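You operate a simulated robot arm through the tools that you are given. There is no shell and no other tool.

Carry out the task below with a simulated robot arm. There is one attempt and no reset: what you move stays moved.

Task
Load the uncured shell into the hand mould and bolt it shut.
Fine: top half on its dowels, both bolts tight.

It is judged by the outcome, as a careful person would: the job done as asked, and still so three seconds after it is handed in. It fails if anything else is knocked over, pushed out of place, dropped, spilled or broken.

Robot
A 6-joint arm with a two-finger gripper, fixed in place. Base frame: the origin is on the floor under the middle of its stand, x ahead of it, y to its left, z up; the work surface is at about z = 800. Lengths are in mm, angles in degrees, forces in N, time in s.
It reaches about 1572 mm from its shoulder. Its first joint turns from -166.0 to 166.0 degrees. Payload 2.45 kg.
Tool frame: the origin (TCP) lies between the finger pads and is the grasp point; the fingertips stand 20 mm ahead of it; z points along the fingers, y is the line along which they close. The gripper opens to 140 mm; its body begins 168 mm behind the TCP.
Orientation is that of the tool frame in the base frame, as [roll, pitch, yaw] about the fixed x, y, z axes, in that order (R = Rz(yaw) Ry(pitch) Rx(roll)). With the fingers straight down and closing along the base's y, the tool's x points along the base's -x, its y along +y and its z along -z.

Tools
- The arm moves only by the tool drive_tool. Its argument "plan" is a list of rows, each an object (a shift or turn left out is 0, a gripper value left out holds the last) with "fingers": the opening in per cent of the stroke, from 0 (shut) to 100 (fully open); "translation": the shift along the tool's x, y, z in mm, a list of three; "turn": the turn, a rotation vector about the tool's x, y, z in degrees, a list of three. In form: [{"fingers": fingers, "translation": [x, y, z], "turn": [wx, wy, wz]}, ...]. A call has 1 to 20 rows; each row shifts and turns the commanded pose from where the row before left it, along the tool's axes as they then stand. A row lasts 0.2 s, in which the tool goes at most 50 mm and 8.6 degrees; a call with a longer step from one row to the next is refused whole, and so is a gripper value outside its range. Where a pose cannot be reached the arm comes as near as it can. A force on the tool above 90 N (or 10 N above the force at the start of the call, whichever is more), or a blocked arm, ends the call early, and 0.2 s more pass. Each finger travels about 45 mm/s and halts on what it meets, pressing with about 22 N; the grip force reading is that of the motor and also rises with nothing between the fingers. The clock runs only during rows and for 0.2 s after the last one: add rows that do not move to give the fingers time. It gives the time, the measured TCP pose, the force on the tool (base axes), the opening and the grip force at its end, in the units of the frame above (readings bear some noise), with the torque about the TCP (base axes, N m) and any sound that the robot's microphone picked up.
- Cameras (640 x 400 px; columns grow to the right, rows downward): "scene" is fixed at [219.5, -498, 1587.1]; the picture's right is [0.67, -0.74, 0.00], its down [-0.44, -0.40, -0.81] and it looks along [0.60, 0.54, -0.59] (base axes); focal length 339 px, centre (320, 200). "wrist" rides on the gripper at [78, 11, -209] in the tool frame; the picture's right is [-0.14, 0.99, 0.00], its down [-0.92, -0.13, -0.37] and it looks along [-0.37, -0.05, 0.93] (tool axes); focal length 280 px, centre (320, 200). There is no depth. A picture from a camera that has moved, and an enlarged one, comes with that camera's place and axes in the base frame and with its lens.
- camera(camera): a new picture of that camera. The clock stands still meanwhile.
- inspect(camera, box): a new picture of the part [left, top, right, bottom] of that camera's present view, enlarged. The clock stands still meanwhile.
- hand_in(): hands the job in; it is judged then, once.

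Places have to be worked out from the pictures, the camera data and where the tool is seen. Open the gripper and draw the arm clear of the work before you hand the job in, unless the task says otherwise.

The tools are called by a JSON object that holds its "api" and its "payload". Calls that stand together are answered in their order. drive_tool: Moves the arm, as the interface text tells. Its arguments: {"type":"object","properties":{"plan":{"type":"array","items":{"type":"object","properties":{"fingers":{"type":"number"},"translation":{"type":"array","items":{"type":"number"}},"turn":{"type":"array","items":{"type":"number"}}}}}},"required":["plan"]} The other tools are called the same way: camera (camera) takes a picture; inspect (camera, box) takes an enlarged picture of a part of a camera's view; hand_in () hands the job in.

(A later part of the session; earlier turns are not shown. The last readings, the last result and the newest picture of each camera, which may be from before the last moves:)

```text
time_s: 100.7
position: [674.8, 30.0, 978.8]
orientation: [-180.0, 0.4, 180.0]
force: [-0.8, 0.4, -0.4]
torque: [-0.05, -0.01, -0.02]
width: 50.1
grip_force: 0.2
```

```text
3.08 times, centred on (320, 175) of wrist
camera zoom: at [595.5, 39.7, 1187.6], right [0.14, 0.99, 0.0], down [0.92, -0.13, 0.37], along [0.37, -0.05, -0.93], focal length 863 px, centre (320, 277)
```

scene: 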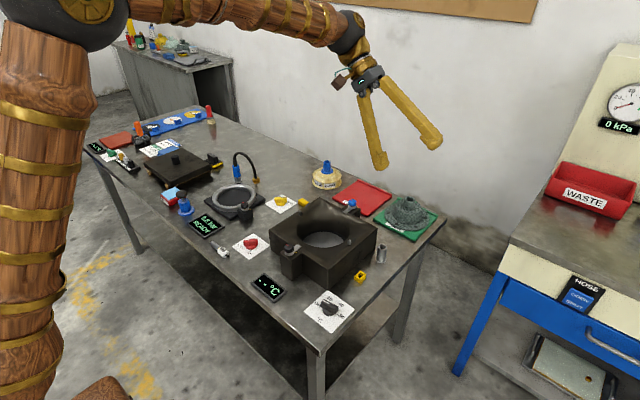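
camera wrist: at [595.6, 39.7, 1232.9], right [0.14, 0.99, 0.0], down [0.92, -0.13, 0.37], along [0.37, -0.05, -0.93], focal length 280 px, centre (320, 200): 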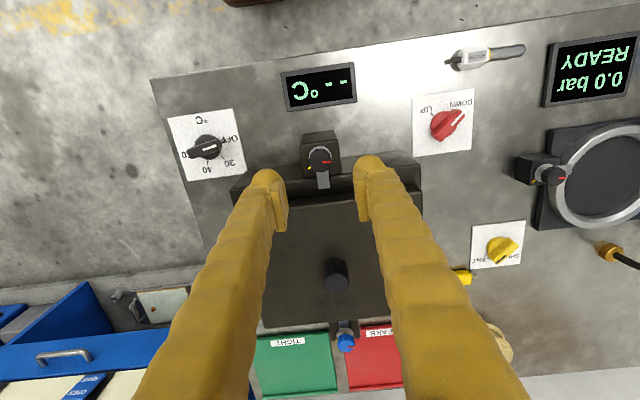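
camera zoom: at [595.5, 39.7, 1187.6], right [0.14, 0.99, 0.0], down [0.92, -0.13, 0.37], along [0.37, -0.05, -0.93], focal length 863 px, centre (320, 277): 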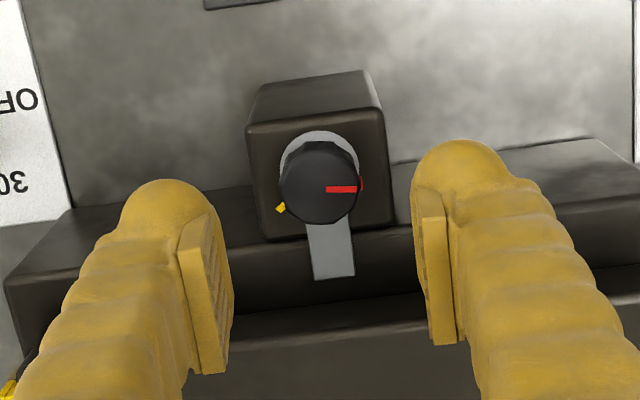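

Nothing moved and the pointer is unchanged. That contact does tell me the knob top is at z≈913 (and the box top at about 889), so I need TCP≈916. I'll fix the small pitch error, descend, and close in stages while watching forces.

{"api": "drive_tool", "payload": {"plan": [{"turn": [0, -0.4, 0]}, {"translation": [0, 0, 20]}, {"translation": [0, 0, 20]}, {"translation": [0, 0, 12]}, {"translation": [0, 0, 6]}, {}]}}

{"api": "drive_tool", "payload": {"plan": [{"translation": [0, 0, 5]}, {}]}}

{"api": "inspect", "payload": {"camera": "scene", "box": [275, 220, 315, 255]}}

{"api": "inspect", "payload": {"camera": "wrist", "box": [250, 120, 390, 230]}}

```text
time_s: 102.1
position: [677.1, 29.9, 921.4]
orientation: [-180.0, 0.9, 180.0]
force: [-0.5, 0.5, -0.7]
torque: [0.01, 0.0, 0.02]
width: 50.4
grip_force: 0.1
```

```text
time_s: 102.7
position: [677.0, 30.3, 916.2]
orientation: [180.0, 0.8, 179.9]
force: [-0.1, 0.3, -0.2]
torque: [-0.03, 0.02, 0.0]
width: 50.4
grip_force: 0.0
```

```text
11.43 times, centred on (295, 238) of scene
camera zoom: at [219.5, -498.0, 1587.1], right [0.67, -0.74, 0.0], down [-0.44, -0.4, -0.81], along [0.6, 0.54, -0.59], focal length 3872 px, centre (606, -229)
```

zoom: 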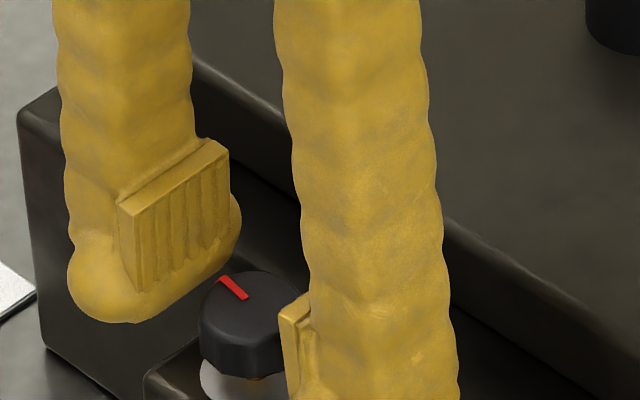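

```text
3.64 times, centred on (320, 175) of wrist
camera zoom: at [594.9, 39.9, 1124.3], right [0.14, 0.99, 0.0], down [0.92, -0.13, 0.38], along [0.38, -0.05, -0.92], focal length 1020 px, centre (320, 291)
```

zoom: 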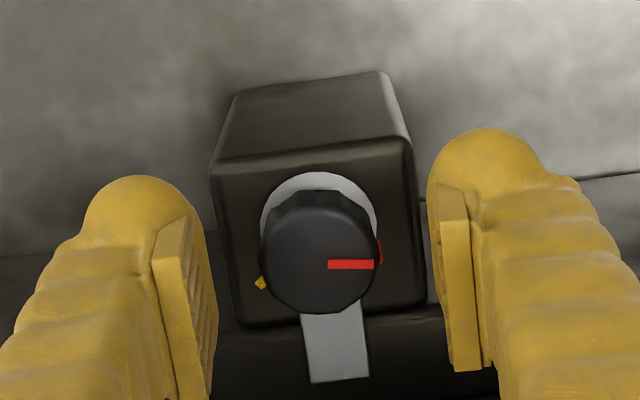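

The pitch correction had the wrong sign (it now reads 0.8°). I'll reverse it, re-centre x, and re-check.

{"api": "drive_tool", "payload": {"plan": [{"turn": [0, 0.8, 0]}, {}]}}

{"api": "drive_tool", "payload": {"plan": [{}, {}]}}

{"api": "inspect", "payload": {"camera": "wrist", "box": [250, 120, 390, 230]}}

```text
time_s: 103.3
position: [677.6, 29.1, 916.1]
orientation: [180.0, 0.0, 180.0]
force: [0.3, 0.2, 0.1]
torque: [0.0, 0.0, 0.01]
width: 50.3
grip_force: 0.0
```

```text
time_s: 103.9
position: [676.6, 28.7, 916.7]
orientation: [-179.9, 0.1, -180.0]
force: [0.2, 0.4, -0.3]
torque: [-0.01, 0.01, 0.0]
width: 50.2
grip_force: 0.0
```

```text
3.64 times, centred on (320, 175) of wrist
camera zoom: at [597.8, 39.7, 1125.6], right [0.14, 0.99, 0.0], down [0.92, -0.13, 0.37], along [0.36, -0.05, -0.93], focal length 1020 px, centre (320, 291)
```

zoom: 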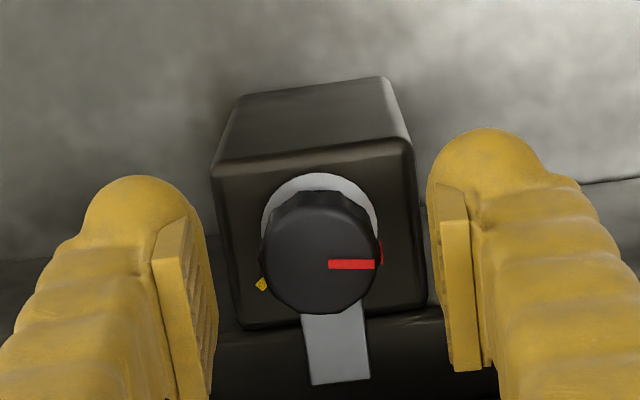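

The knob centre is about 3 mm toward −x from the tool axis. I'll shift by −2.7 mm and close in stages.

{"api": "drive_tool", "payload": {"plan": [{"translation": [2.7, 0, 0.5]}, {"fingers": 19}, {}, {}, {}]}}

{"api": "inspect", "payload": {"camera": "wrist", "box": [250, 120, 390, 230]}}

{"api": "inspect", "payload": {"camera": "scene", "box": [275, 220, 315, 255]}}

```text
time_s: 105.1
position: [673.2, 30.4, 916.7]
orientation: [180.0, 0.0, 179.9]
force: [0.4, 0.3, 0.4]
torque: [-0.01, -0.03, 0.02]
width: 26.6
grip_force: 0.0
```

```text
3.64 times, centred on (320, 175) of wrist
camera zoom: at [595.2, 39.8, 1124.9], right [0.14, 0.99, 0.0], down [0.92, -0.13, 0.37], along [0.36, -0.05, -0.93], focal length 1020 px, centre (320, 291)
```

zoom: 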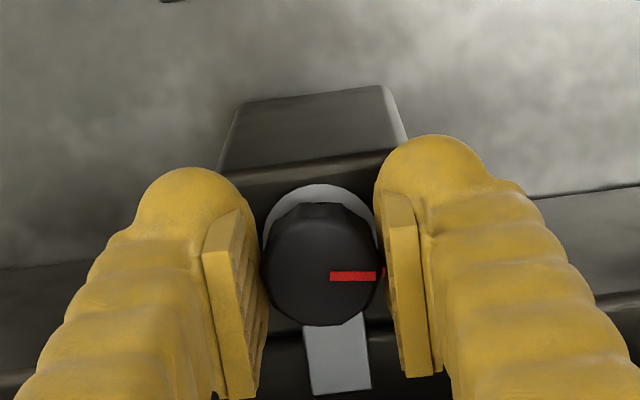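

```text
11.43 times, centred on (295, 238) of scene
camera zoom: at [219.5, -498.0, 1587.1], right [0.67, -0.74, 0.0], down [-0.44, -0.4, -0.81], along [0.6, 0.54, -0.59], focal length 3872 px, centre (606, -229)
```

zoom: 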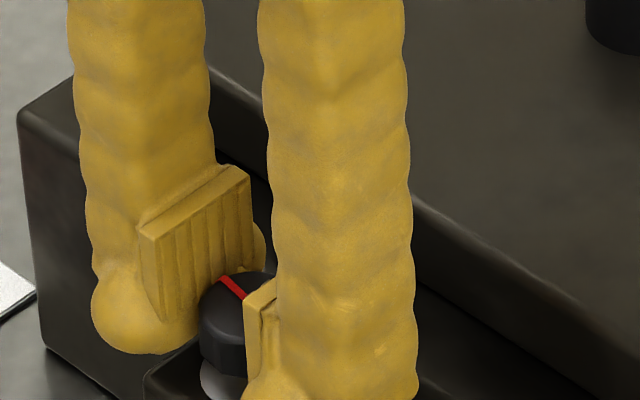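

The knob is centred between the pads at a 26.6 mm gap, with the pads overlapping its side. I'll close to grip.

{"api": "drive_tool", "payload": {"plan": [{"fingers": 14}, {}, {}]}}

{"api": "inspect", "payload": {"camera": "wrist", "box": [250, 120, 390, 230]}}

```text
time_s: 105.9
position: [674.5, 30.3, 915.4]
orientation: [180.0, -0.1, 179.9]
force: [-0.3, 3.9, -1.9]
torque: [0.08, 0.01, 0.01]
width: 24.5
grip_force: 45.1
```

```text
3.64 times, centred on (320, 175) of wrist
camera zoom: at [595.2, 39.9, 1124.8], right [0.14, 0.99, 0.0], down [0.92, -0.13, 0.37], along [0.36, -0.05, -0.93], focal length 1020 px, centre (320, 291)
```

zoom: 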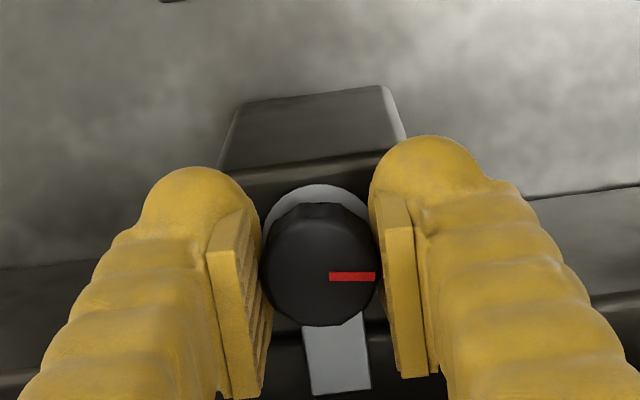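

Gripped at 24.5 mm and well centred. I'll turn clockwise (positive about tool z) by a small first amount and see whether the pointer follows.

{"api": "drive_tool", "payload": {"plan": [{"turn": [0, 0, 5], "fingers": 5}, {"turn": [0, 0, 5]}, {"turn": [0, 0, 5]}, {}]}}

{"api": "inspect", "payload": {"camera": "wrist", "box": [250, 120, 390, 230]}}

{"api": "inspect", "payload": {"camera": "scene", "box": [275, 220, 315, 255]}}

```text
time_s: 106.9
position: [673.2, 30.5, 917.9]
orientation: [-180.0, 0.1, 165.0]
force: [1.4, 16.0, 1.6]
torque: [0.14, -0.03, 0.02]
width: 24.6
grip_force: 45.1
```

```text
3.64 times, centred on (320, 175) of wrist
camera zoom: at [600.6, 59.7, 1124.8], right [0.39, 0.92, 0.0], down [0.86, -0.36, 0.37], along [0.34, -0.14, -0.93], focal length 1020 px, centre (320, 291)
```

zoom: 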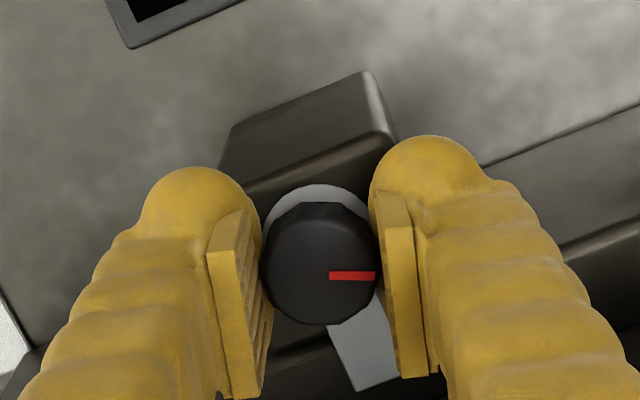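

```text
11.43 times, centred on (295, 238) of scene
camera zoom: at [219.5, -498.0, 1587.1], right [0.67, -0.74, 0.0], down [-0.44, -0.4, -0.81], along [0.6, 0.54, -0.59], focal length 3872 px, centre (606, -229)
```

zoom: 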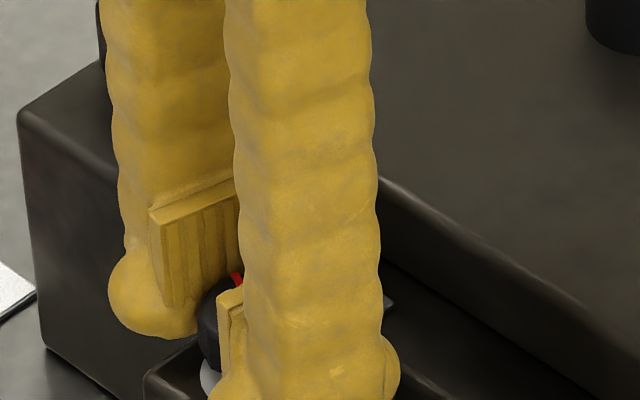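

The knob turns with the gripper, and the strap is fixed. The 16 N side force implies the knob axis is about 2–3 mm further in +x, so I'll re-centre while gripped to relieve it.

{"api": "drive_tool", "payload": {"plan": [{"translation": [-1.2, 0.5, 0]}, {"translation": [-1.1, 0.5, 0]}, {}]}}

{"api": "drive_tool", "payload": {"plan": [{"turn": [0, 0, 5]}, {"turn": [0, 0, 5]}, {"turn": [0, 0, 5]}, {}]}}

{"api": "inspect", "payload": {"camera": "wrist", "box": [250, 120, 390, 230]}}

```text
time_s: 107.7
position: [673.8, 29.1, 915.7]
orientation: [180.0, -0.3, 165.0]
force: [-29.8, 6.3, 13.6]
torque: [0.22, 0.46, 0.01]
width: 24.2
grip_force: 45.1
```

```text
time_s: 108.7
position: [675.1, 29.2, 915.6]
orientation: [-179.9, -0.1, 149.9]
force: [-48.0, -15.2, 3.2]
torque: [-0.11, 0.59, 0.06]
width: 24.2
grip_force: 45.3
```

```text
3.64 times, centred on (320, 175) of wrist
camera zoom: at [612.7, 77.2, 1124.8], right [0.61, 0.79, 0.0], down [0.73, -0.57, 0.37], along [0.29, -0.23, -0.93], focal length 1020 px, centre (320, 291)
```

zoom: 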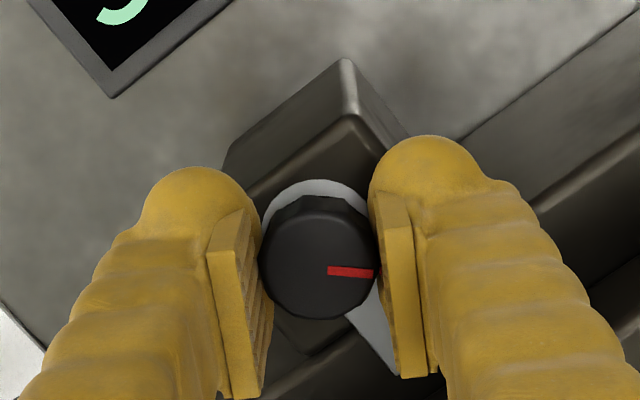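

The force is now −48 N in x, so that shift was the wrong way (pad friction holds the knob). I'll undo it to bring the forces back near zero before turning more.

{"api": "drive_tool", "payload": {"plan": [{"translation": [0.9, -0.93, 0]}, {"translation": [0.9, -0.93, 0]}, {}]}}

```text
time_s: 109.5
position: [674.3, 29.6, 915.3]
orientation: [179.9, 0.1, 149.9]
force: [-1.9, -22.0, -29.8]
torque: [-0.32, -0.27, 0.04]
width: 24.2
grip_force: 45.1
```

Forces are partly relieved, but some y/z stress remains. I'll open the grip to let everything relax and look at the pointer.

{"api": "drive_tool", "payload": {"plan": [{"fingers": 26}, {}, {}]}}

{"api": "inspect", "payload": {"camera": "wrist", "box": [250, 120, 390, 230]}}

{"api": "inspect", "payload": {"camera": "scene", "box": [275, 220, 315, 255]}}

```text
time_s: 110.3
position: [674.2, 29.5, 916.7]
orientation: [-180.0, 0.0, 150.0]
force: [-0.1, -0.2, 0.1]
torque: [-0.01, 0.01, 0.0]
width: 36.5
grip_force: 0.0
```

```text
3.64 times, centred on (320, 175) of wrist
camera zoom: at [611.1, 77.4, 1125.2], right [0.61, 0.79, 0.0], down [0.73, -0.57, 0.37], along [0.29, -0.23, -0.93], focal length 1020 px, centre (320, 291)
```

zoom: 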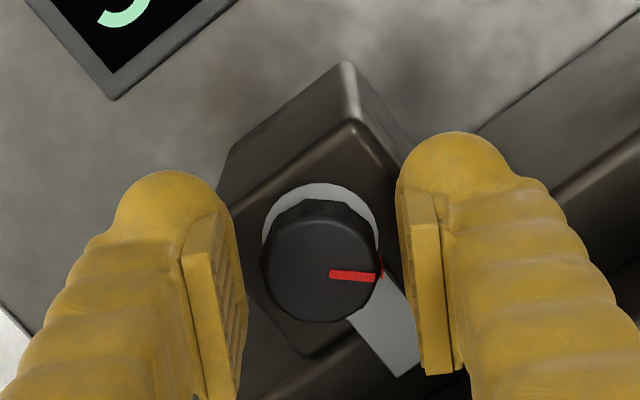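

```text
11.43 times, centred on (295, 238) of scene
camera zoom: at [219.5, -498.0, 1587.1], right [0.67, -0.74, 0.0], down [-0.44, -0.4, -0.81], along [0.6, 0.54, -0.59], focal length 3872 px, centre (606, -229)
```

zoom: 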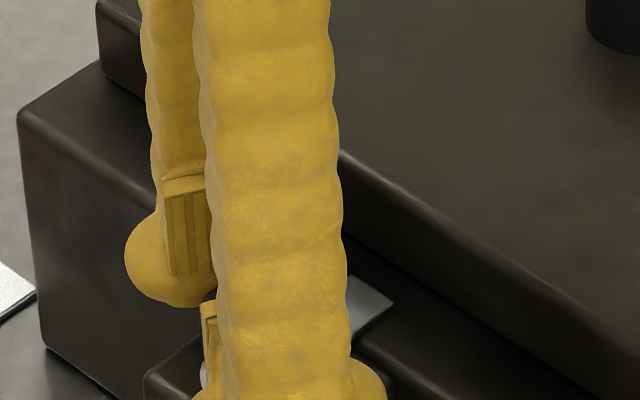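

The knob has turned about 30° and the tool is well centred at (674.2, 29.5). I'll regrip and turn another 15°, checking the forces.

{"api": "drive_tool", "payload": {"plan": [{"fingers": 5}, {}, {}]}}

{"api": "drive_tool", "payload": {"plan": [{"turn": [0, 0, 5]}, {"turn": [0, 0, 5]}, {"turn": [0, 0, 5]}, {}]}}

{"api": "inspect", "payload": {"camera": "wrist", "box": [250, 120, 390, 230]}}

```text
time_s: 111.1
position: [672.9, 30.5, 916.4]
orientation: [179.9, 0.0, 150.1]
force: [4.5, 3.8, -0.3]
torque: [0.04, -0.09, -0.03]
width: 24.0
grip_force: 44.8
```

```text
time_s: 112.1
position: [674.8, 29.8, 916.4]
orientation: [180.0, 0.1, 135.0]
force: [8.5, 5.9, 0.6]
torque: [0.03, -0.14, -0.01]
width: 24.0
grip_force: 45.0
```

```text
3.64 times, centred on (320, 175) of wrist
camera zoom: at [625.8, 91.9, 1125.1], right [0.8, 0.6, 0.0], down [0.56, -0.74, 0.37], along [0.22, -0.29, -0.93], focal length 1020 px, centre (320, 291)
```

zoom: 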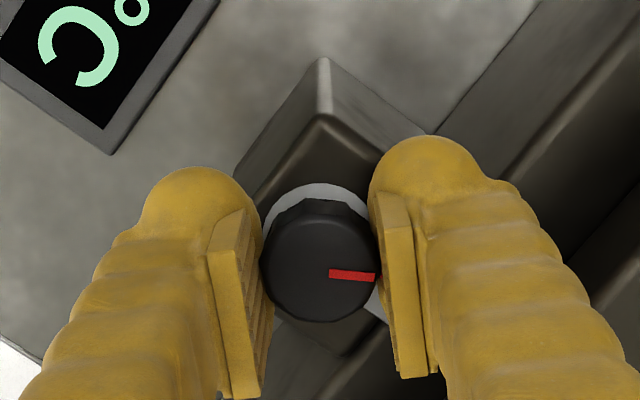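

Forces stay low (under 10 N) and the pointer follows, about 45° done. To keep the fingers away from the slab edge I'll open, swing back 90°, and take a fresh bite.

{"api": "drive_tool", "payload": {"plan": [{"fingers": 25}, {}, {}, {"turn": [0, 0, -7.5]}, {"turn": [0, 0, -7.5]}, {"turn": [0, 0, -7.5]}, {"turn": [0, 0, -7.5]}, {"turn": [0, 0, -7.5]}, {"turn": [0, 0, -7.5]}, {"turn": [0, 0, -7.5]}, {"turn": [0, 0, -7.5]}, {"turn": [0, 0, -7.5]}, {"turn": [0, 0, -7.5]}, {"turn": [0, 0, -7.5]}, {"turn": [0, 0, -7.5]}, {}]}}

{"api": "inspect", "payload": {"camera": "wrist", "box": [250, 120, 390, 230]}}

{"api": "inspect", "payload": {"camera": "scene", "box": [270, 215, 320, 255]}}

```text
time_s: 115.5
position: [673.4, 29.9, 914.8]
orientation: [180.0, 0.0, -134.9]
force: [-0.3, -0.4, 0.2]
torque: [0.0, 0.02, -0.03]
width: 35.4
grip_force: 0.0
```

```text
3.64 times, centred on (320, 175) of wrist
camera zoom: at [610.2, -19.0, 1124.9], right [-0.6, 0.8, 0.0], down [0.74, 0.56, 0.37], along [0.29, 0.22, -0.93], focal length 1020 px, centre (320, 291)
```

zoom: 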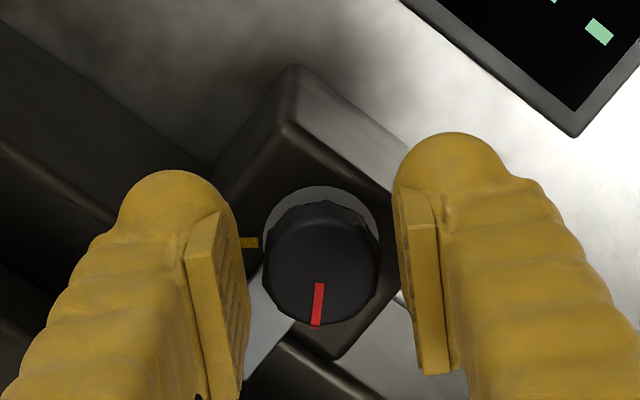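

```text
10.00 times, centred on (295, 235) of scene
camera zoom: at [219.5, -498.0, 1587.1], right [0.67, -0.74, 0.0], down [-0.44, -0.4, -0.81], along [0.6, 0.54, -0.59], focal length 3388 px, centre (570, -150)
```

zoom: 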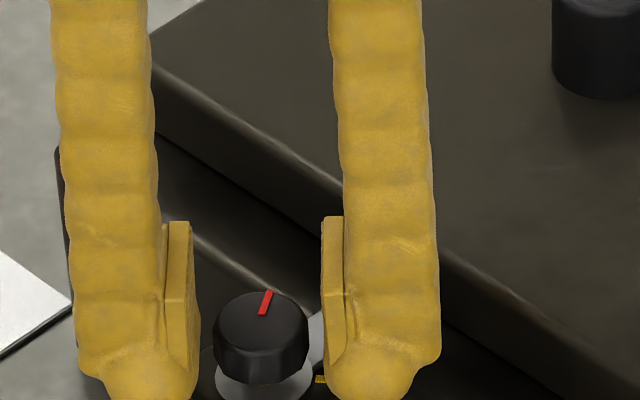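

The pointer is now exactly 90° short of the yellow mark. I'll grip and turn clockwise in 15–20° increments, monitoring forces.

{"api": "drive_tool", "payload": {"plan": [{"fingers": 5}, {}, {}]}}

{"api": "drive_tool", "payload": {"plan": [{"turn": [0, 0, 5]}, {"turn": [0, 0, 5]}, {"turn": [0, 0, 5]}, {"turn": [0, 0, 5]}, {}]}}

{"api": "drive_tool", "payload": {"plan": [{"turn": [0, 0, 5]}, {"turn": [0, 0, 5]}, {"turn": [0, 0, 5]}, {"turn": [0, 0, 5]}, {}]}}

```text
time_s: 116.3
position: [672.4, 29.9, 916.4]
orientation: [179.9, 0.0, -134.9]
force: [-1.3, 3.1, 0.3]
torque: [0.05, 0.05, -0.03]
width: 24.0
grip_force: 45.0
```

```text
time_s: 117.5
position: [673.5, 29.6, 916.3]
orientation: [-180.0, 0.0, -155.0]
force: [-2.4, 5.8, -6.7]
torque: [0.08, 0.04, 0.0]
width: 23.9
grip_force: 44.9
```

```text
time_s: 118.7
position: [674.5, 29.9, 915.0]
orientation: [-180.0, -0.1, -175.0]
force: [-3.7, 8.7, -12.7]
torque: [0.06, 0.06, 0.02]
width: 24.3
grip_force: 45.2
```

The knob is drawing down as it tightens (z force −13 N). I'll follow it down slightly while continuing the turn.

{"api": "drive_tool", "payload": {"plan": [{"translation": [0, -0.3, 0.6]}, {"turn": [0, 0, 5], "translation": [0, 0, 0.1]}, {"turn": [0, 0, 5], "translation": [0, 0, 0.1]}, {"turn": [0, 0, 5], "translation": [0, 0, 0.1]}, {"turn": [0, 0, 5], "translation": [0, 0, 0.1]}, {}]}}

{"api": "inspect", "payload": {"camera": "wrist", "box": [250, 120, 390, 230]}}

```text
time_s: 120.1
position: [673.4, 30.4, 916.5]
orientation: [180.0, 0.0, 165.0]
force: [-16.1, 30.6, 32.0]
torque: [0.48, 0.09, 0.07]
width: 24.1
grip_force: 44.9
```

```text
3.64 times, centred on (320, 175) of wrist
camera zoom: at [600.2, 59.8, 1124.7], right [0.39, 0.92, 0.0], down [0.86, -0.36, 0.37], along [0.34, -0.14, -0.93], focal length 1020 px, centre (320, 291)
```

zoom: 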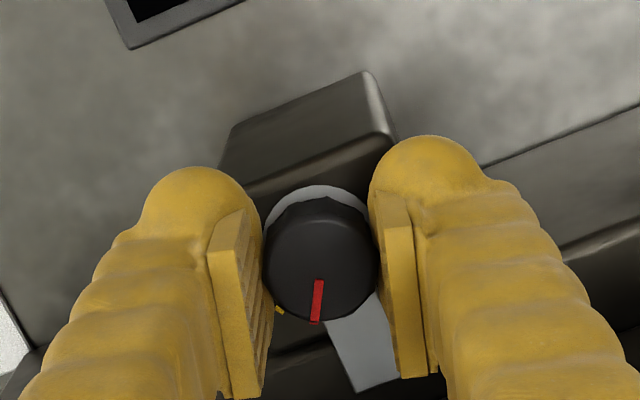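

I overcorrected (the arm is stiff, about 45 N/mm). I'll back off by roughly 0.5 mm each way to relax, then continue.

{"api": "drive_tool", "payload": {"plan": [{"translation": [0.3, 0.4, -0.6]}, {}]}}

```text
time_s: 120.7
position: [672.7, 29.8, 916.4]
orientation: [-180.0, 0.0, 165.1]
force: [-6.0, 21.1, 14.3]
torque: [0.19, -0.07, 0.04]
width: 24.1
grip_force: 44.5
```

{"api": "drive_tool", "payload": {"plan": [{"translation": [0.1, 0.4, -0.3]}, {}]}}

{"api": "drive_tool", "payload": {"plan": [{"turn": [0, 0, 5]}, {"turn": [0, 0, 5]}, {}]}}

{"api": "drive_tool", "payload": {"plan": [{"turn": [0, 0, 5]}, {"turn": [0, 0, 5]}, {}]}}

{"api": "inspect", "payload": {"camera": "wrist", "box": [250, 120, 390, 230]}}

```text
time_s: 121.3
position: [674.4, 28.6, 916.2]
orientation: [180.0, 0.0, 164.9]
force: [-3.3, 1.3, 6.4]
torque: [0.0, -0.05, 0.01]
width: 23.9
grip_force: 45.0
```

```text
time_s: 122.1
position: [673.5, 30.4, 916.4]
orientation: [179.9, -0.2, 155.0]
force: [1.7, -13.1, -7.9]
torque: [-0.15, -0.14, -0.01]
width: 24.2
grip_force: 45.4
```

```text
time_s: 122.9
position: [673.8, 29.4, 915.6]
orientation: [180.0, -0.1, 145.1]
force: [5.5, -20.4, -20.5]
torque: [-0.26, -0.18, -0.03]
width: 24.0
grip_force: 45.6
```

```text
3.64 times, centred on (320, 175) of wrist
camera zoom: at [615.5, 83.0, 1124.8], right [0.68, 0.73, 0.0], down [0.68, -0.63, 0.37], along [0.27, -0.25, -0.93], focal length 1020 px, centre (320, 291)
```

zoom: 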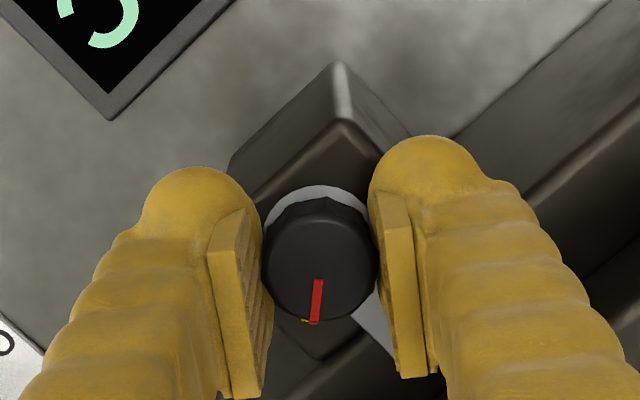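

The pointer is about 10° from the yellow mark. I'll ease the residual force and finish the turn.

{"api": "drive_tool", "payload": {"plan": [{"translation": [-0.25, -0.25, 0.35]}, {"turn": [0, 0, 4]}, {"turn": [0, 0, 4]}, {}]}}

{"api": "inspect", "payload": {"camera": "wrist", "box": [280, 150, 360, 215]}}

```text
time_s: 123.9
position: [672.7, 29.8, 915.2]
orientation: [-180.0, -0.1, 137.0]
force: [-3.7, -11.0, -6.6]
torque: [-0.11, 0.02, -0.03]
width: 24.2
grip_force: 45.0
```

```text
6.15 times, centred on (320, 182) of wrist
camera zoom: at [623.5, 90.5, 1124.8], right [0.78, 0.63, 0.0], down [0.59, -0.72, 0.37], along [0.23, -0.29, -0.93], focal length 1726 px, centre (320, 308)
```

zoom: 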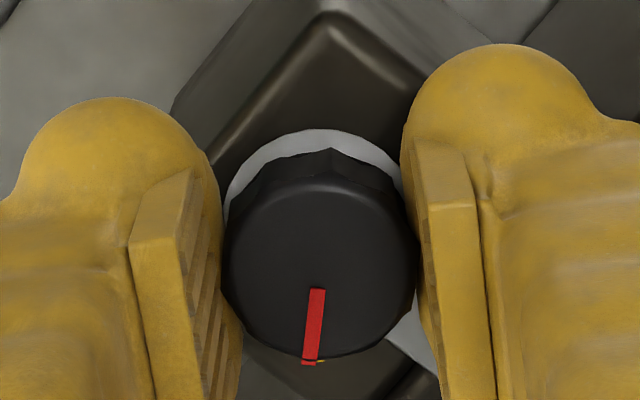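

About 133° turned. I'll add the last ~3°, then release and inspect the alignment of red and yellow.

{"api": "drive_tool", "payload": {"plan": [{"turn": [0, 0, 3]}, {}]}}

{"api": "drive_tool", "payload": {"plan": [{"fingers": 25}, {}, {}]}}

{"api": "inspect", "payload": {"camera": "wrist", "box": [280, 150, 360, 215]}}

{"api": "inspect", "payload": {"camera": "scene", "box": [275, 225, 310, 255]}}

```text
time_s: 124.5
position: [673.3, 30.2, 915.8]
orientation: [-180.0, -0.1, 134.0]
force: [-5.5, -10.0, -3.5]
torque: [-0.09, 0.05, 0.01]
width: 24.0
grip_force: 44.8
```

```text
time_s: 125.3
position: [674.4, 29.9, 915.1]
orientation: [180.0, 0.0, 134.0]
force: [-0.7, 0.1, -0.1]
torque: [-0.01, 0.02, -0.02]
width: 35.1
grip_force: 0.1
```

```text
6.15 times, centred on (320, 182) of wrist
camera zoom: at [626.8, 93.1, 1124.8], right [0.81, 0.59, 0.0], down [0.55, -0.75, 0.37], along [0.22, -0.3, -0.93], focal length 1726 px, centre (320, 308)
```

zoom: 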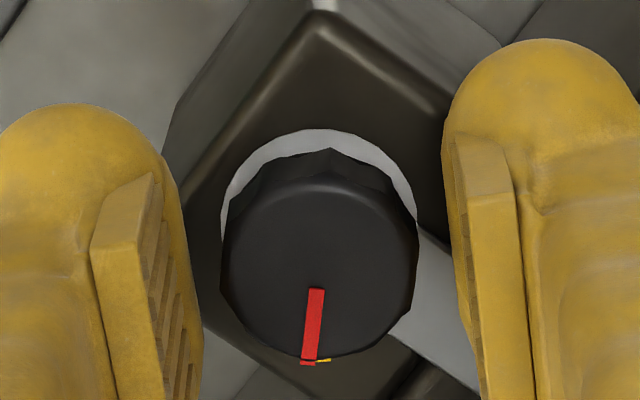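

```text
13.33 times, centred on (292, 240) of scene
camera zoom: at [219.5, -498.0, 1587.1], right [0.67, -0.74, 0.0], down [-0.44, -0.4, -0.81], along [0.6, 0.54, -0.59], focal length 4518 px, centre (687, -333)
```

zoom: 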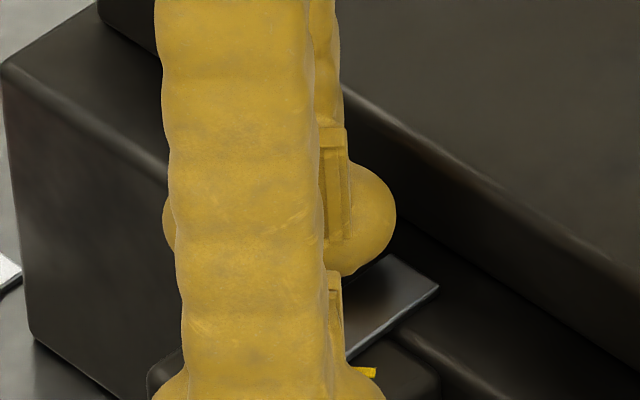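

I'll rise clear of the knob, square the tool back up, and get unobstructed views.

{"api": "drive_tool", "payload": {"plan": [{"translation": [0, 0, -20]}, {"translation": [0, 0, -40]}, {"translation": [0, 0, -40]}, {"turn": [0, 0, -8]}, {"turn": [0, 0, -8]}, {"turn": [0, 0, -8]}, {"turn": [0, 0, -8]}, {"turn": [0, 0, -8]}, {"turn": [0, 0, -6]}, {}]}}

{"api": "inspect", "payload": {"camera": "scene", "box": [275, 225, 315, 255]}}

{"api": "inspect", "payload": {"camera": "wrist", "box": [270, 110, 370, 190]}}

{"api": "inspect", "payload": {"camera": "scene", "box": [260, 180, 400, 300]}}

```text
time_s: 127.5
position: [673.3, 30.5, 1015.4]
orientation: [179.9, -0.1, -179.9]
force: [-0.5, 0.8, 0.0]
torque: [-0.01, 0.01, 0.0]
width: 34.9
grip_force: 0.0
```

```text
13.33 times, centred on (295, 240) of scene
camera zoom: at [219.5, -498.0, 1587.1], right [0.67, -0.74, 0.0], down [-0.44, -0.4, -0.81], along [0.6, 0.54, -0.59], focal length 4518 px, centre (653, -333)
```

zoom: 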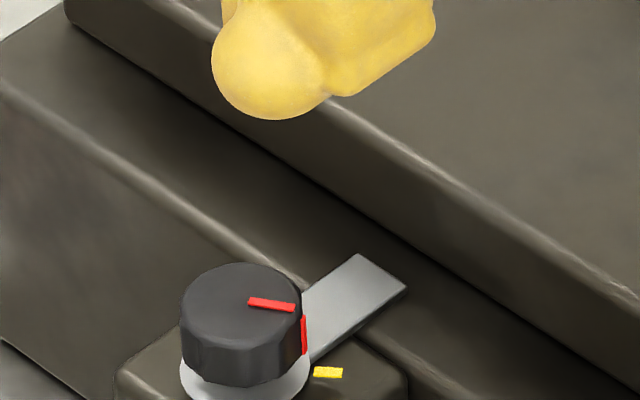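

```text
5.00 times, centred on (320, 150) of wrist
camera zoom: at [595.1, 39.6, 1224.6], right [0.14, 0.99, 0.0], down [0.92, -0.13, 0.37], along [0.36, -0.05, -0.93], focal length 1402 px, centre (320, 450)
```

zoom: 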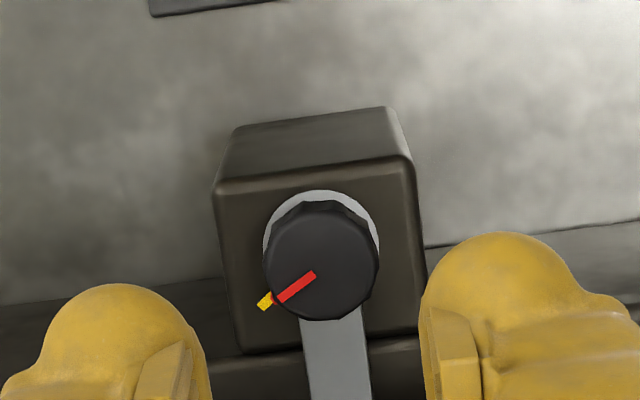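

```text
3.33 times, centred on (330, 240) of scene
camera zoom: at [219.5, -498.0, 1587.1], right [0.67, -0.74, 0.0], down [-0.44, -0.4, -0.81], along [0.6, 0.54, -0.59], focal length 1129 px, centre (287, 67)
```

zoom: 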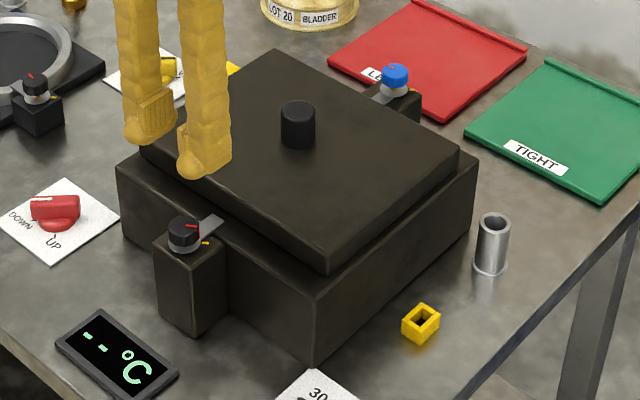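

The front bolt's red pointer now lies on the yellow mark and the knob has drawn down. Next I'll go over to the rear (blue) bolt, near x≈962.

{"api": "drive_tool", "payload": {"plan": [{"translation": [-40, 0, 0]}, {"translation": [-40, 0, 0]}, {"translation": [-40, 0, 0]}, {"translation": [-40, 0, 0]}, {"translation": [-40, 0, 0]}, {"translation": [-40, 0, 0]}, {"translation": [-40, 0, 0]}, {"translation": [-8, 0, 0], "fingers": 36}, {}, {}]}}

{"api": "camera", "payload": {"camera": "wrist"}}

{"api": "inspect", "payload": {"camera": "wrist", "box": [260, 110, 380, 200]}}

{"api": "inspect", "payload": {"camera": "scene", "box": [330, 190, 380, 225]}}

```text
time_s: 129.7
position: [961.9, 30.1, 1016.0]
orientation: [180.0, 0.0, -179.9]
force: [0.0, 0.2, 0.3]
torque: [0.01, 0.0, -0.03]
width: 50.4
grip_force: 0.0
```

```text
taken
camera wrist: at [883.4, 40.1, 1224.4], right [0.14, 0.99, 0.0], down [0.92, -0.13, 0.37], along [0.36, -0.05, -0.93], focal length 280 px, centre (320, 200)
```

wrist: 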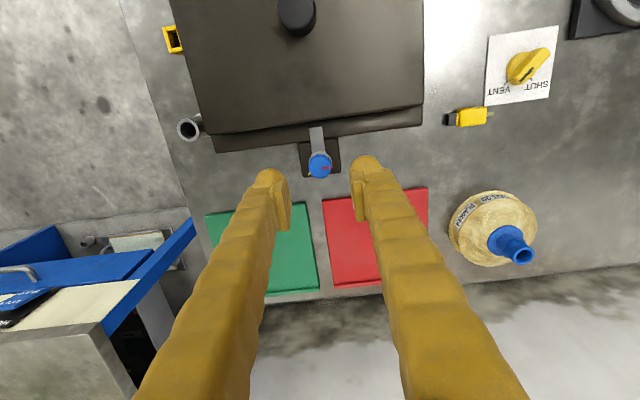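

```text
4.44 times, centred on (320, 155) of wrist
camera zoom: at [883.4, 40.1, 1224.4], right [0.14, 0.99, 0.0], down [0.92, -0.13, 0.37], along [0.36, -0.05, -0.93], focal length 1246 px, centre (320, 400)
```

zoom: 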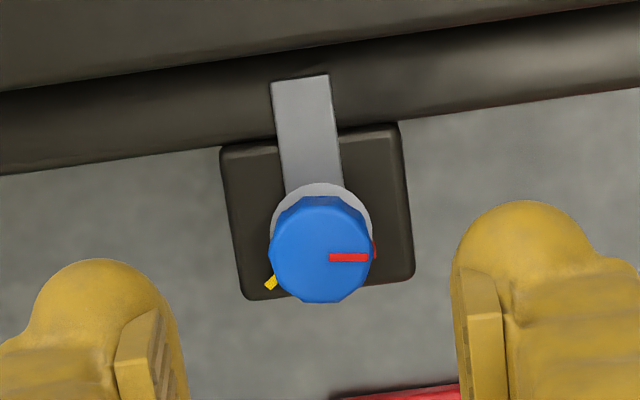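

```text
11.43 times, centred on (355, 208) of scene
camera zoom: at [219.5, -498.0, 1587.1], right [0.67, -0.74, 0.0], down [-0.44, -0.4, -0.81], along [0.6, 0.54, -0.59], focal length 3872 px, centre (-80, 114)
```

zoom: 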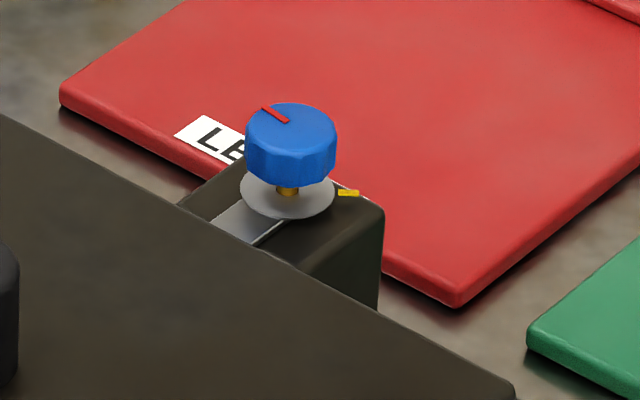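

The rear knob looks identical, with its axis at about (964, 29.5). I'll move over it and descend to check alignment the same way as for the front.

{"api": "drive_tool", "payload": {"plan": [{"translation": [-2.5, -0.3, 30]}, {"translation": [0, 0, 30]}, {"translation": [0, 0, 15]}, {}, {}]}}

{"api": "inspect", "payload": {"camera": "wrist", "box": [250, 120, 390, 230]}}

{"api": "inspect", "payload": {"camera": "scene", "box": [330, 180, 380, 225]}}

```text
time_s: 130.9
position: [964.7, 29.2, 940.2]
orientation: [180.0, 0.0, 180.0]
force: [-0.4, -0.1, 0.5]
torque: [-0.03, -0.02, 0.0]
width: 50.5
grip_force: 0.0
```

```text
3.64 times, centred on (320, 175) of wrist
camera zoom: at [885.8, 39.9, 1149.2], right [0.14, 0.99, 0.0], down [0.92, -0.13, 0.37], along [0.36, -0.05, -0.93], focal length 1020 px, centre (320, 291)
```

zoom: 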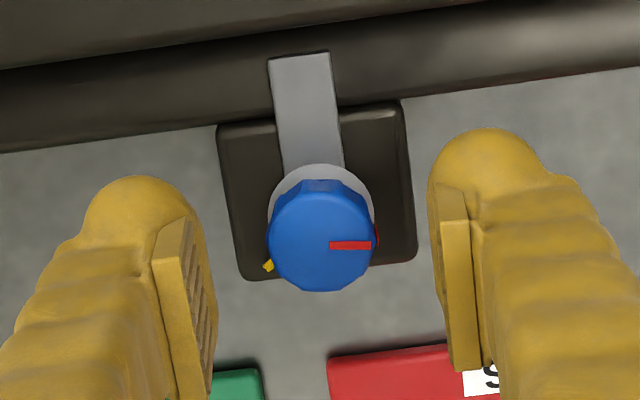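

```text
8.89 times, centred on (355, 202) of scene
camera zoom: at [219.5, -498.0, 1587.1], right [0.67, -0.74, 0.0], down [-0.44, -0.4, -0.81], along [0.6, 0.54, -0.59], focal length 3012 px, centre (9, 178)
```

zoom: 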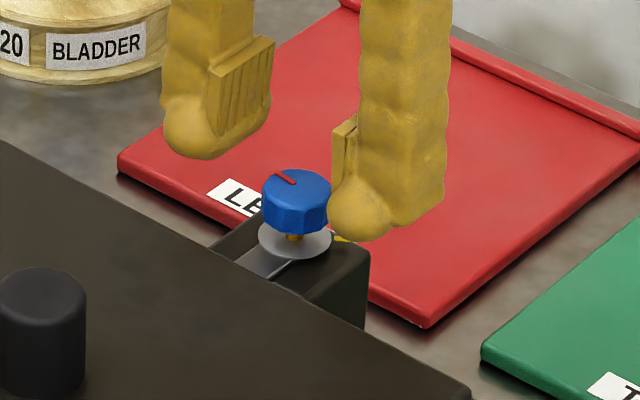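

{"api": "drive_tool", "payload": {"plan": [{"translation": [-1.2, 0, 8]}, {"translation": [0, 0, 8]}, {"translation": [0, 0, 7.5]}, {}, {}]}}

{"api": "inspect", "payload": {"camera": "wrist", "box": [250, 120, 390, 230]}}

{"api": "inspect", "payload": {"camera": "scene", "box": [330, 180, 380, 225]}}

```text
time_s: 132.1
position: [965.4, 28.4, 916.9]
orientation: [179.9, 0.1, -179.9]
force: [-0.2, 0.7, 0.6]
torque: [0.04, 0.01, -0.01]
width: 50.2
grip_force: 0.0
```

```text
3.64 times, centred on (320, 175) of wrist
camera zoom: at [886.9, 39.5, 1125.9], right [0.14, 0.99, 0.0], down [0.92, -0.13, 0.37], along [0.36, -0.05, -0.93], focal length 1020 px, centre (320, 291)
```

zoom: 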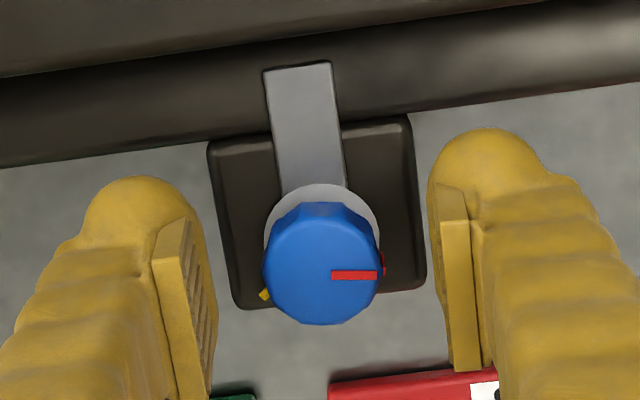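

```text
8.89 times, centred on (355, 202) of scene
camera zoom: at [219.5, -498.0, 1587.1], right [0.67, -0.74, 0.0], down [-0.44, -0.4, -0.81], along [0.6, 0.54, -0.59], focal length 3012 px, centre (9, 178)
```

zoom: 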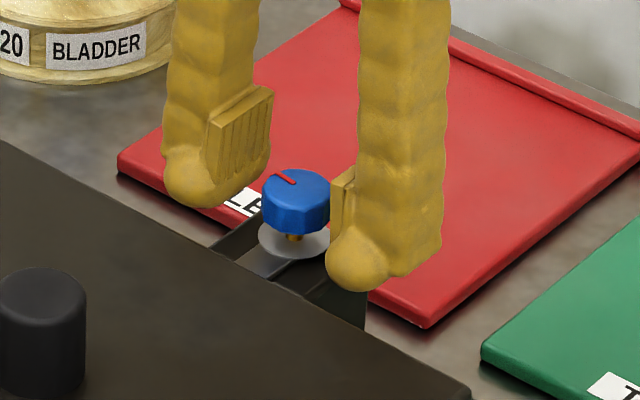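

The view matches the aligned front setup exactly (same knob height and centring). I'll close in stages and grip.

{"api": "drive_tool", "payload": {"plan": [{"fingers": 19, "translation": [0, 0.5, 0]}, {}, {}, {}]}}

{"api": "drive_tool", "payload": {"plan": [{"fingers": 14}, {}, {"fingers": 5}, {}]}}

{"api": "inspect", "payload": {"camera": "wrist", "box": [250, 120, 390, 230]}}

```text
time_s: 133.1
position: [964.5, 30.0, 916.4]
orientation: [-180.0, 0.0, 180.0]
force: [-1.4, -0.4, -0.2]
torque: [0.01, 0.01, -0.01]
width: 26.3
grip_force: 0.0
```

```text
time_s: 134.1
position: [966.4, 31.4, 916.4]
orientation: [179.9, 0.1, 180.0]
force: [0.8, -7.4, -1.7]
torque: [-0.09, 0.04, 0.0]
width: 24.4
grip_force: 45.1
```

```text
3.64 times, centred on (320, 175) of wrist
camera zoom: at [887.1, 40.0, 1125.9], right [0.14, 0.99, 0.0], down [0.92, -0.13, 0.37], along [0.36, -0.05, -0.93], focal length 1020 px, centre (320, 291)
```

zoom: 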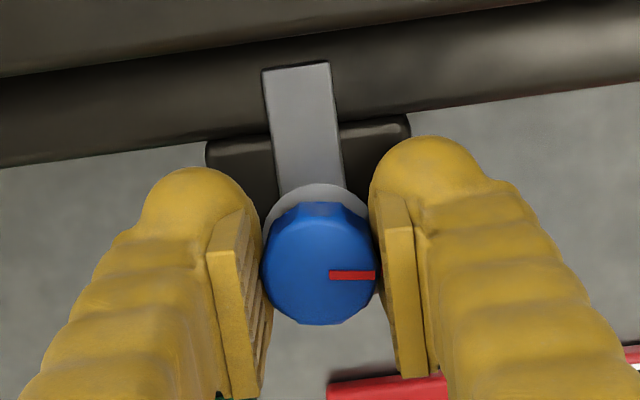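

Gripped with low force. I'll turn clockwise in steps, same as the front.

{"api": "drive_tool", "payload": {"plan": [{"translation": [0, -0.15, 0]}, {"turn": [0, 0, 5]}, {"turn": [0, 0, 5]}, {"turn": [0, 0, 5]}, {"turn": [0, 0, 5]}, {}]}}

{"api": "drive_tool", "payload": {"plan": [{"turn": [0, 0, 5]}, {"turn": [0, 0, 5]}, {"turn": [0, 0, 5]}, {}]}}

{"api": "inspect", "payload": {"camera": "wrist", "box": [250, 120, 390, 230]}}

```text
time_s: 135.5
position: [966.6, 30.4, 917.0]
orientation: [179.9, 0.0, 160.1]
force: [6.5, -2.2, -2.8]
torque: [-0.01, -0.11, 0.01]
width: 24.4
grip_force: 45.3
```

```text
time_s: 136.5
position: [965.5, 30.3, 916.3]
orientation: [-180.0, -0.1, 145.0]
force: [2.6, 3.2, -1.9]
torque: [0.06, 0.03, 0.02]
width: 24.4
grip_force: 44.7
```

```text
3.64 times, centred on (320, 175) of wrist
camera zoom: at [907.5, 82.9, 1125.9], right [0.68, 0.73, 0.0], down [0.68, -0.63, 0.37], along [0.27, -0.25, -0.93], focal length 1020 px, centre (320, 291)
```

zoom: 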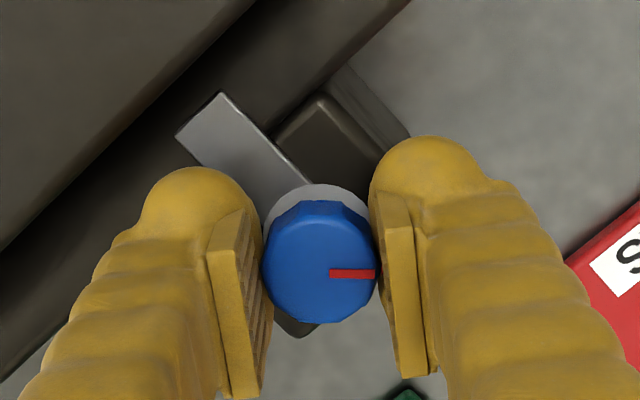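

Very low forces, so alignment is good. I'll go to 45°, then open and swing back 90° for the second bite.

{"api": "drive_tool", "payload": {"plan": [{"turn": [0, 0, 5]}, {"turn": [0, 0, 5]}, {}, {"fingers": 25}, {}, {}, {"turn": [0, 0, -7.5]}, {"turn": [0, 0, -7.5]}, {"turn": [0, 0, -7.5]}, {"turn": [0, 0, -7.5]}, {"turn": [0, 0, -7.5]}, {"turn": [0, 0, -7.5]}, {"turn": [0, 0, -7.5]}, {"turn": [0, 0, -7.5]}, {"turn": [0, 0, -7.5]}, {"turn": [0, 0, -7.5]}, {"turn": [0, 0, -7.5]}, {"turn": [0, 0, -7.5]}, {}]}}

{"api": "inspect", "payload": {"camera": "wrist", "box": [250, 120, 390, 230]}}

{"api": "inspect", "payload": {"camera": "scene", "box": [330, 180, 380, 225]}}

```text
time_s: 140.5
position: [966.0, 29.8, 916.8]
orientation: [-179.9, 0.1, -134.9]
force: [0.6, 0.5, 0.6]
torque: [0.03, 0.0, 0.01]
width: 34.6
grip_force: 0.0
```

```text
3.64 times, centred on (320, 175) of wrist
camera zoom: at [901.9, -18.4, 1126.1], right [-0.6, 0.8, 0.0], down [0.74, 0.56, 0.37], along [0.29, 0.22, -0.93], focal length 1020 px, centre (320, 291)
```

zoom: 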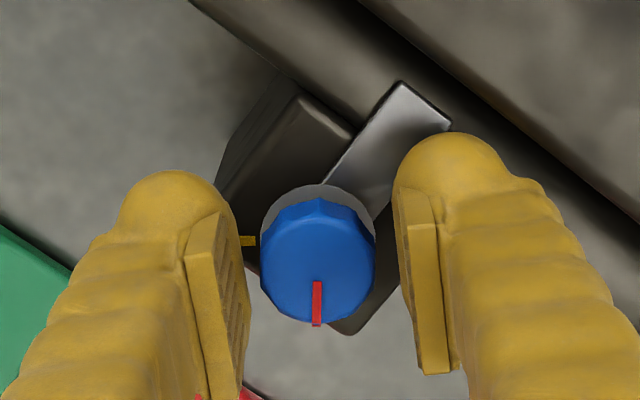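

```text
8.89 times, centred on (355, 202) of scene
camera zoom: at [219.5, -498.0, 1587.1], right [0.67, -0.74, 0.0], down [-0.44, -0.4, -0.81], along [0.6, 0.54, -0.59], focal length 3012 px, centre (9, 178)
```

zoom: 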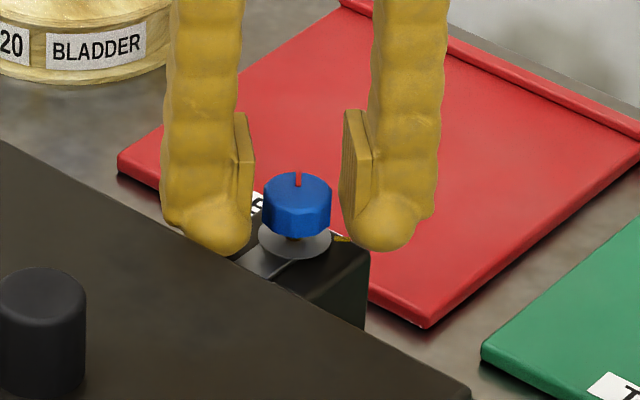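

Same state as the front at this stage, 90° to go. I'll nudge slightly to centre, grip, and turn.

{"api": "drive_tool", "payload": {"plan": [{"translation": [0, -0.4, 0]}, {"fingers": 5}, {}, {}]}}

{"api": "drive_tool", "payload": {"plan": [{"turn": [0, 0, 5]}, {"turn": [0, 0, 5]}, {"turn": [0, 0, 5]}, {"turn": [0, 0, 5]}, {"turn": [0, 0, 5]}, {"turn": [0, 0, 5]}, {}]}}

```text
time_s: 141.5
position: [965.7, 30.3, 917.0]
orientation: [180.0, 0.0, -135.0]
force: [3.3, -3.5, -1.3]
torque: [-0.01, -0.04, 0.03]
width: 24.2
grip_force: 45.3
```

```text
time_s: 143.1
position: [965.4, 31.4, 917.6]
orientation: [179.9, -0.2, -165.0]
force: [-17.7, -2.0, 2.6]
torque: [-0.06, 0.27, 0.02]
width: 23.9
grip_force: 45.4
```

{"api": "drive_tool", "payload": {"plan": [{"translation": [0.3, 0.05, 0]}, {"turn": [0, 0, 5]}, {"turn": [0, 0, 5]}, {"turn": [0, 0, 5]}, {"turn": [0, 0, 5]}, {}]}}

{"api": "inspect", "payload": {"camera": "wrist", "box": [250, 120, 390, 230]}}

```text
time_s: 144.5
position: [965.3, 30.6, 917.4]
orientation: [180.0, 0.0, 174.9]
force: [0.8, -1.6, -0.8]
torque: [0.01, -0.05, 0.06]
width: 24.1
grip_force: 45.1
```

```text
3.64 times, centred on (320, 175) of wrist
camera zoom: at [888.1, 46.8, 1126.1], right [0.22, 0.97, 0.0], down [0.91, -0.21, 0.37], along [0.36, -0.08, -0.93], focal length 1020 px, centre (320, 291)
```

zoom: 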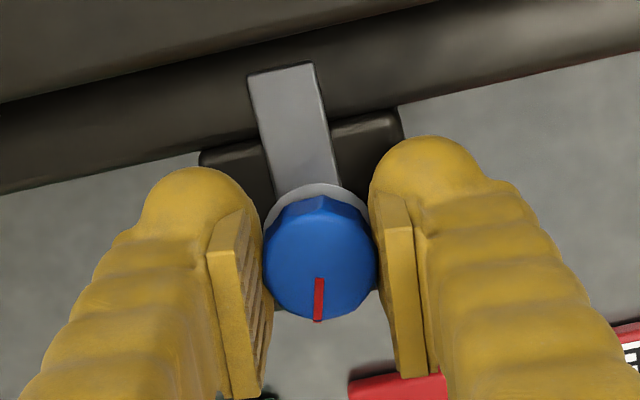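

Forces are near zero at 95° of total turn. I'll do the remaining 40°.

{"api": "drive_tool", "payload": {"plan": [{"turn": [0, 0, 5]}, {"turn": [0, 0, 5]}, {"turn": [0, 0, 5]}, {"turn": [0, 0, 5]}, {}]}}

{"api": "drive_tool", "payload": {"plan": [{"turn": [0, 0, 5]}, {"turn": [0, 0, 5]}, {"turn": [0, 0, 5]}, {"turn": [0, 0, 5]}, {}]}}

{"api": "inspect", "payload": {"camera": "wrist", "box": [250, 120, 390, 230]}}

```text
time_s: 145.7
position: [965.0, 29.8, 916.6]
orientation: [180.0, 0.1, 155.1]
force: [9.7, 5.1, 2.3]
torque: [0.04, -0.13, 0.06]
width: 24.4
grip_force: 45.1
```

```text
time_s: 146.9
position: [965.6, 29.5, 916.3]
orientation: [180.0, 0.0, 135.1]
force: [16.9, 3.5, 4.6]
torque: [0.0, -0.2, 0.05]
width: 24.3
grip_force: 45.3
```

```text
3.64 times, centred on (320, 175) of wrist
camera zoom: at [917.4, 92.2, 1126.0], right [0.8, 0.6, 0.0], down [0.56, -0.74, 0.37], along [0.22, -0.29, -0.93], focal length 1020 px, centre (320, 291)
```

zoom: 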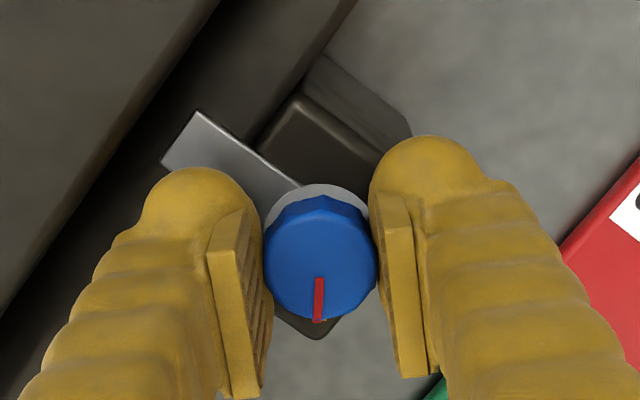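

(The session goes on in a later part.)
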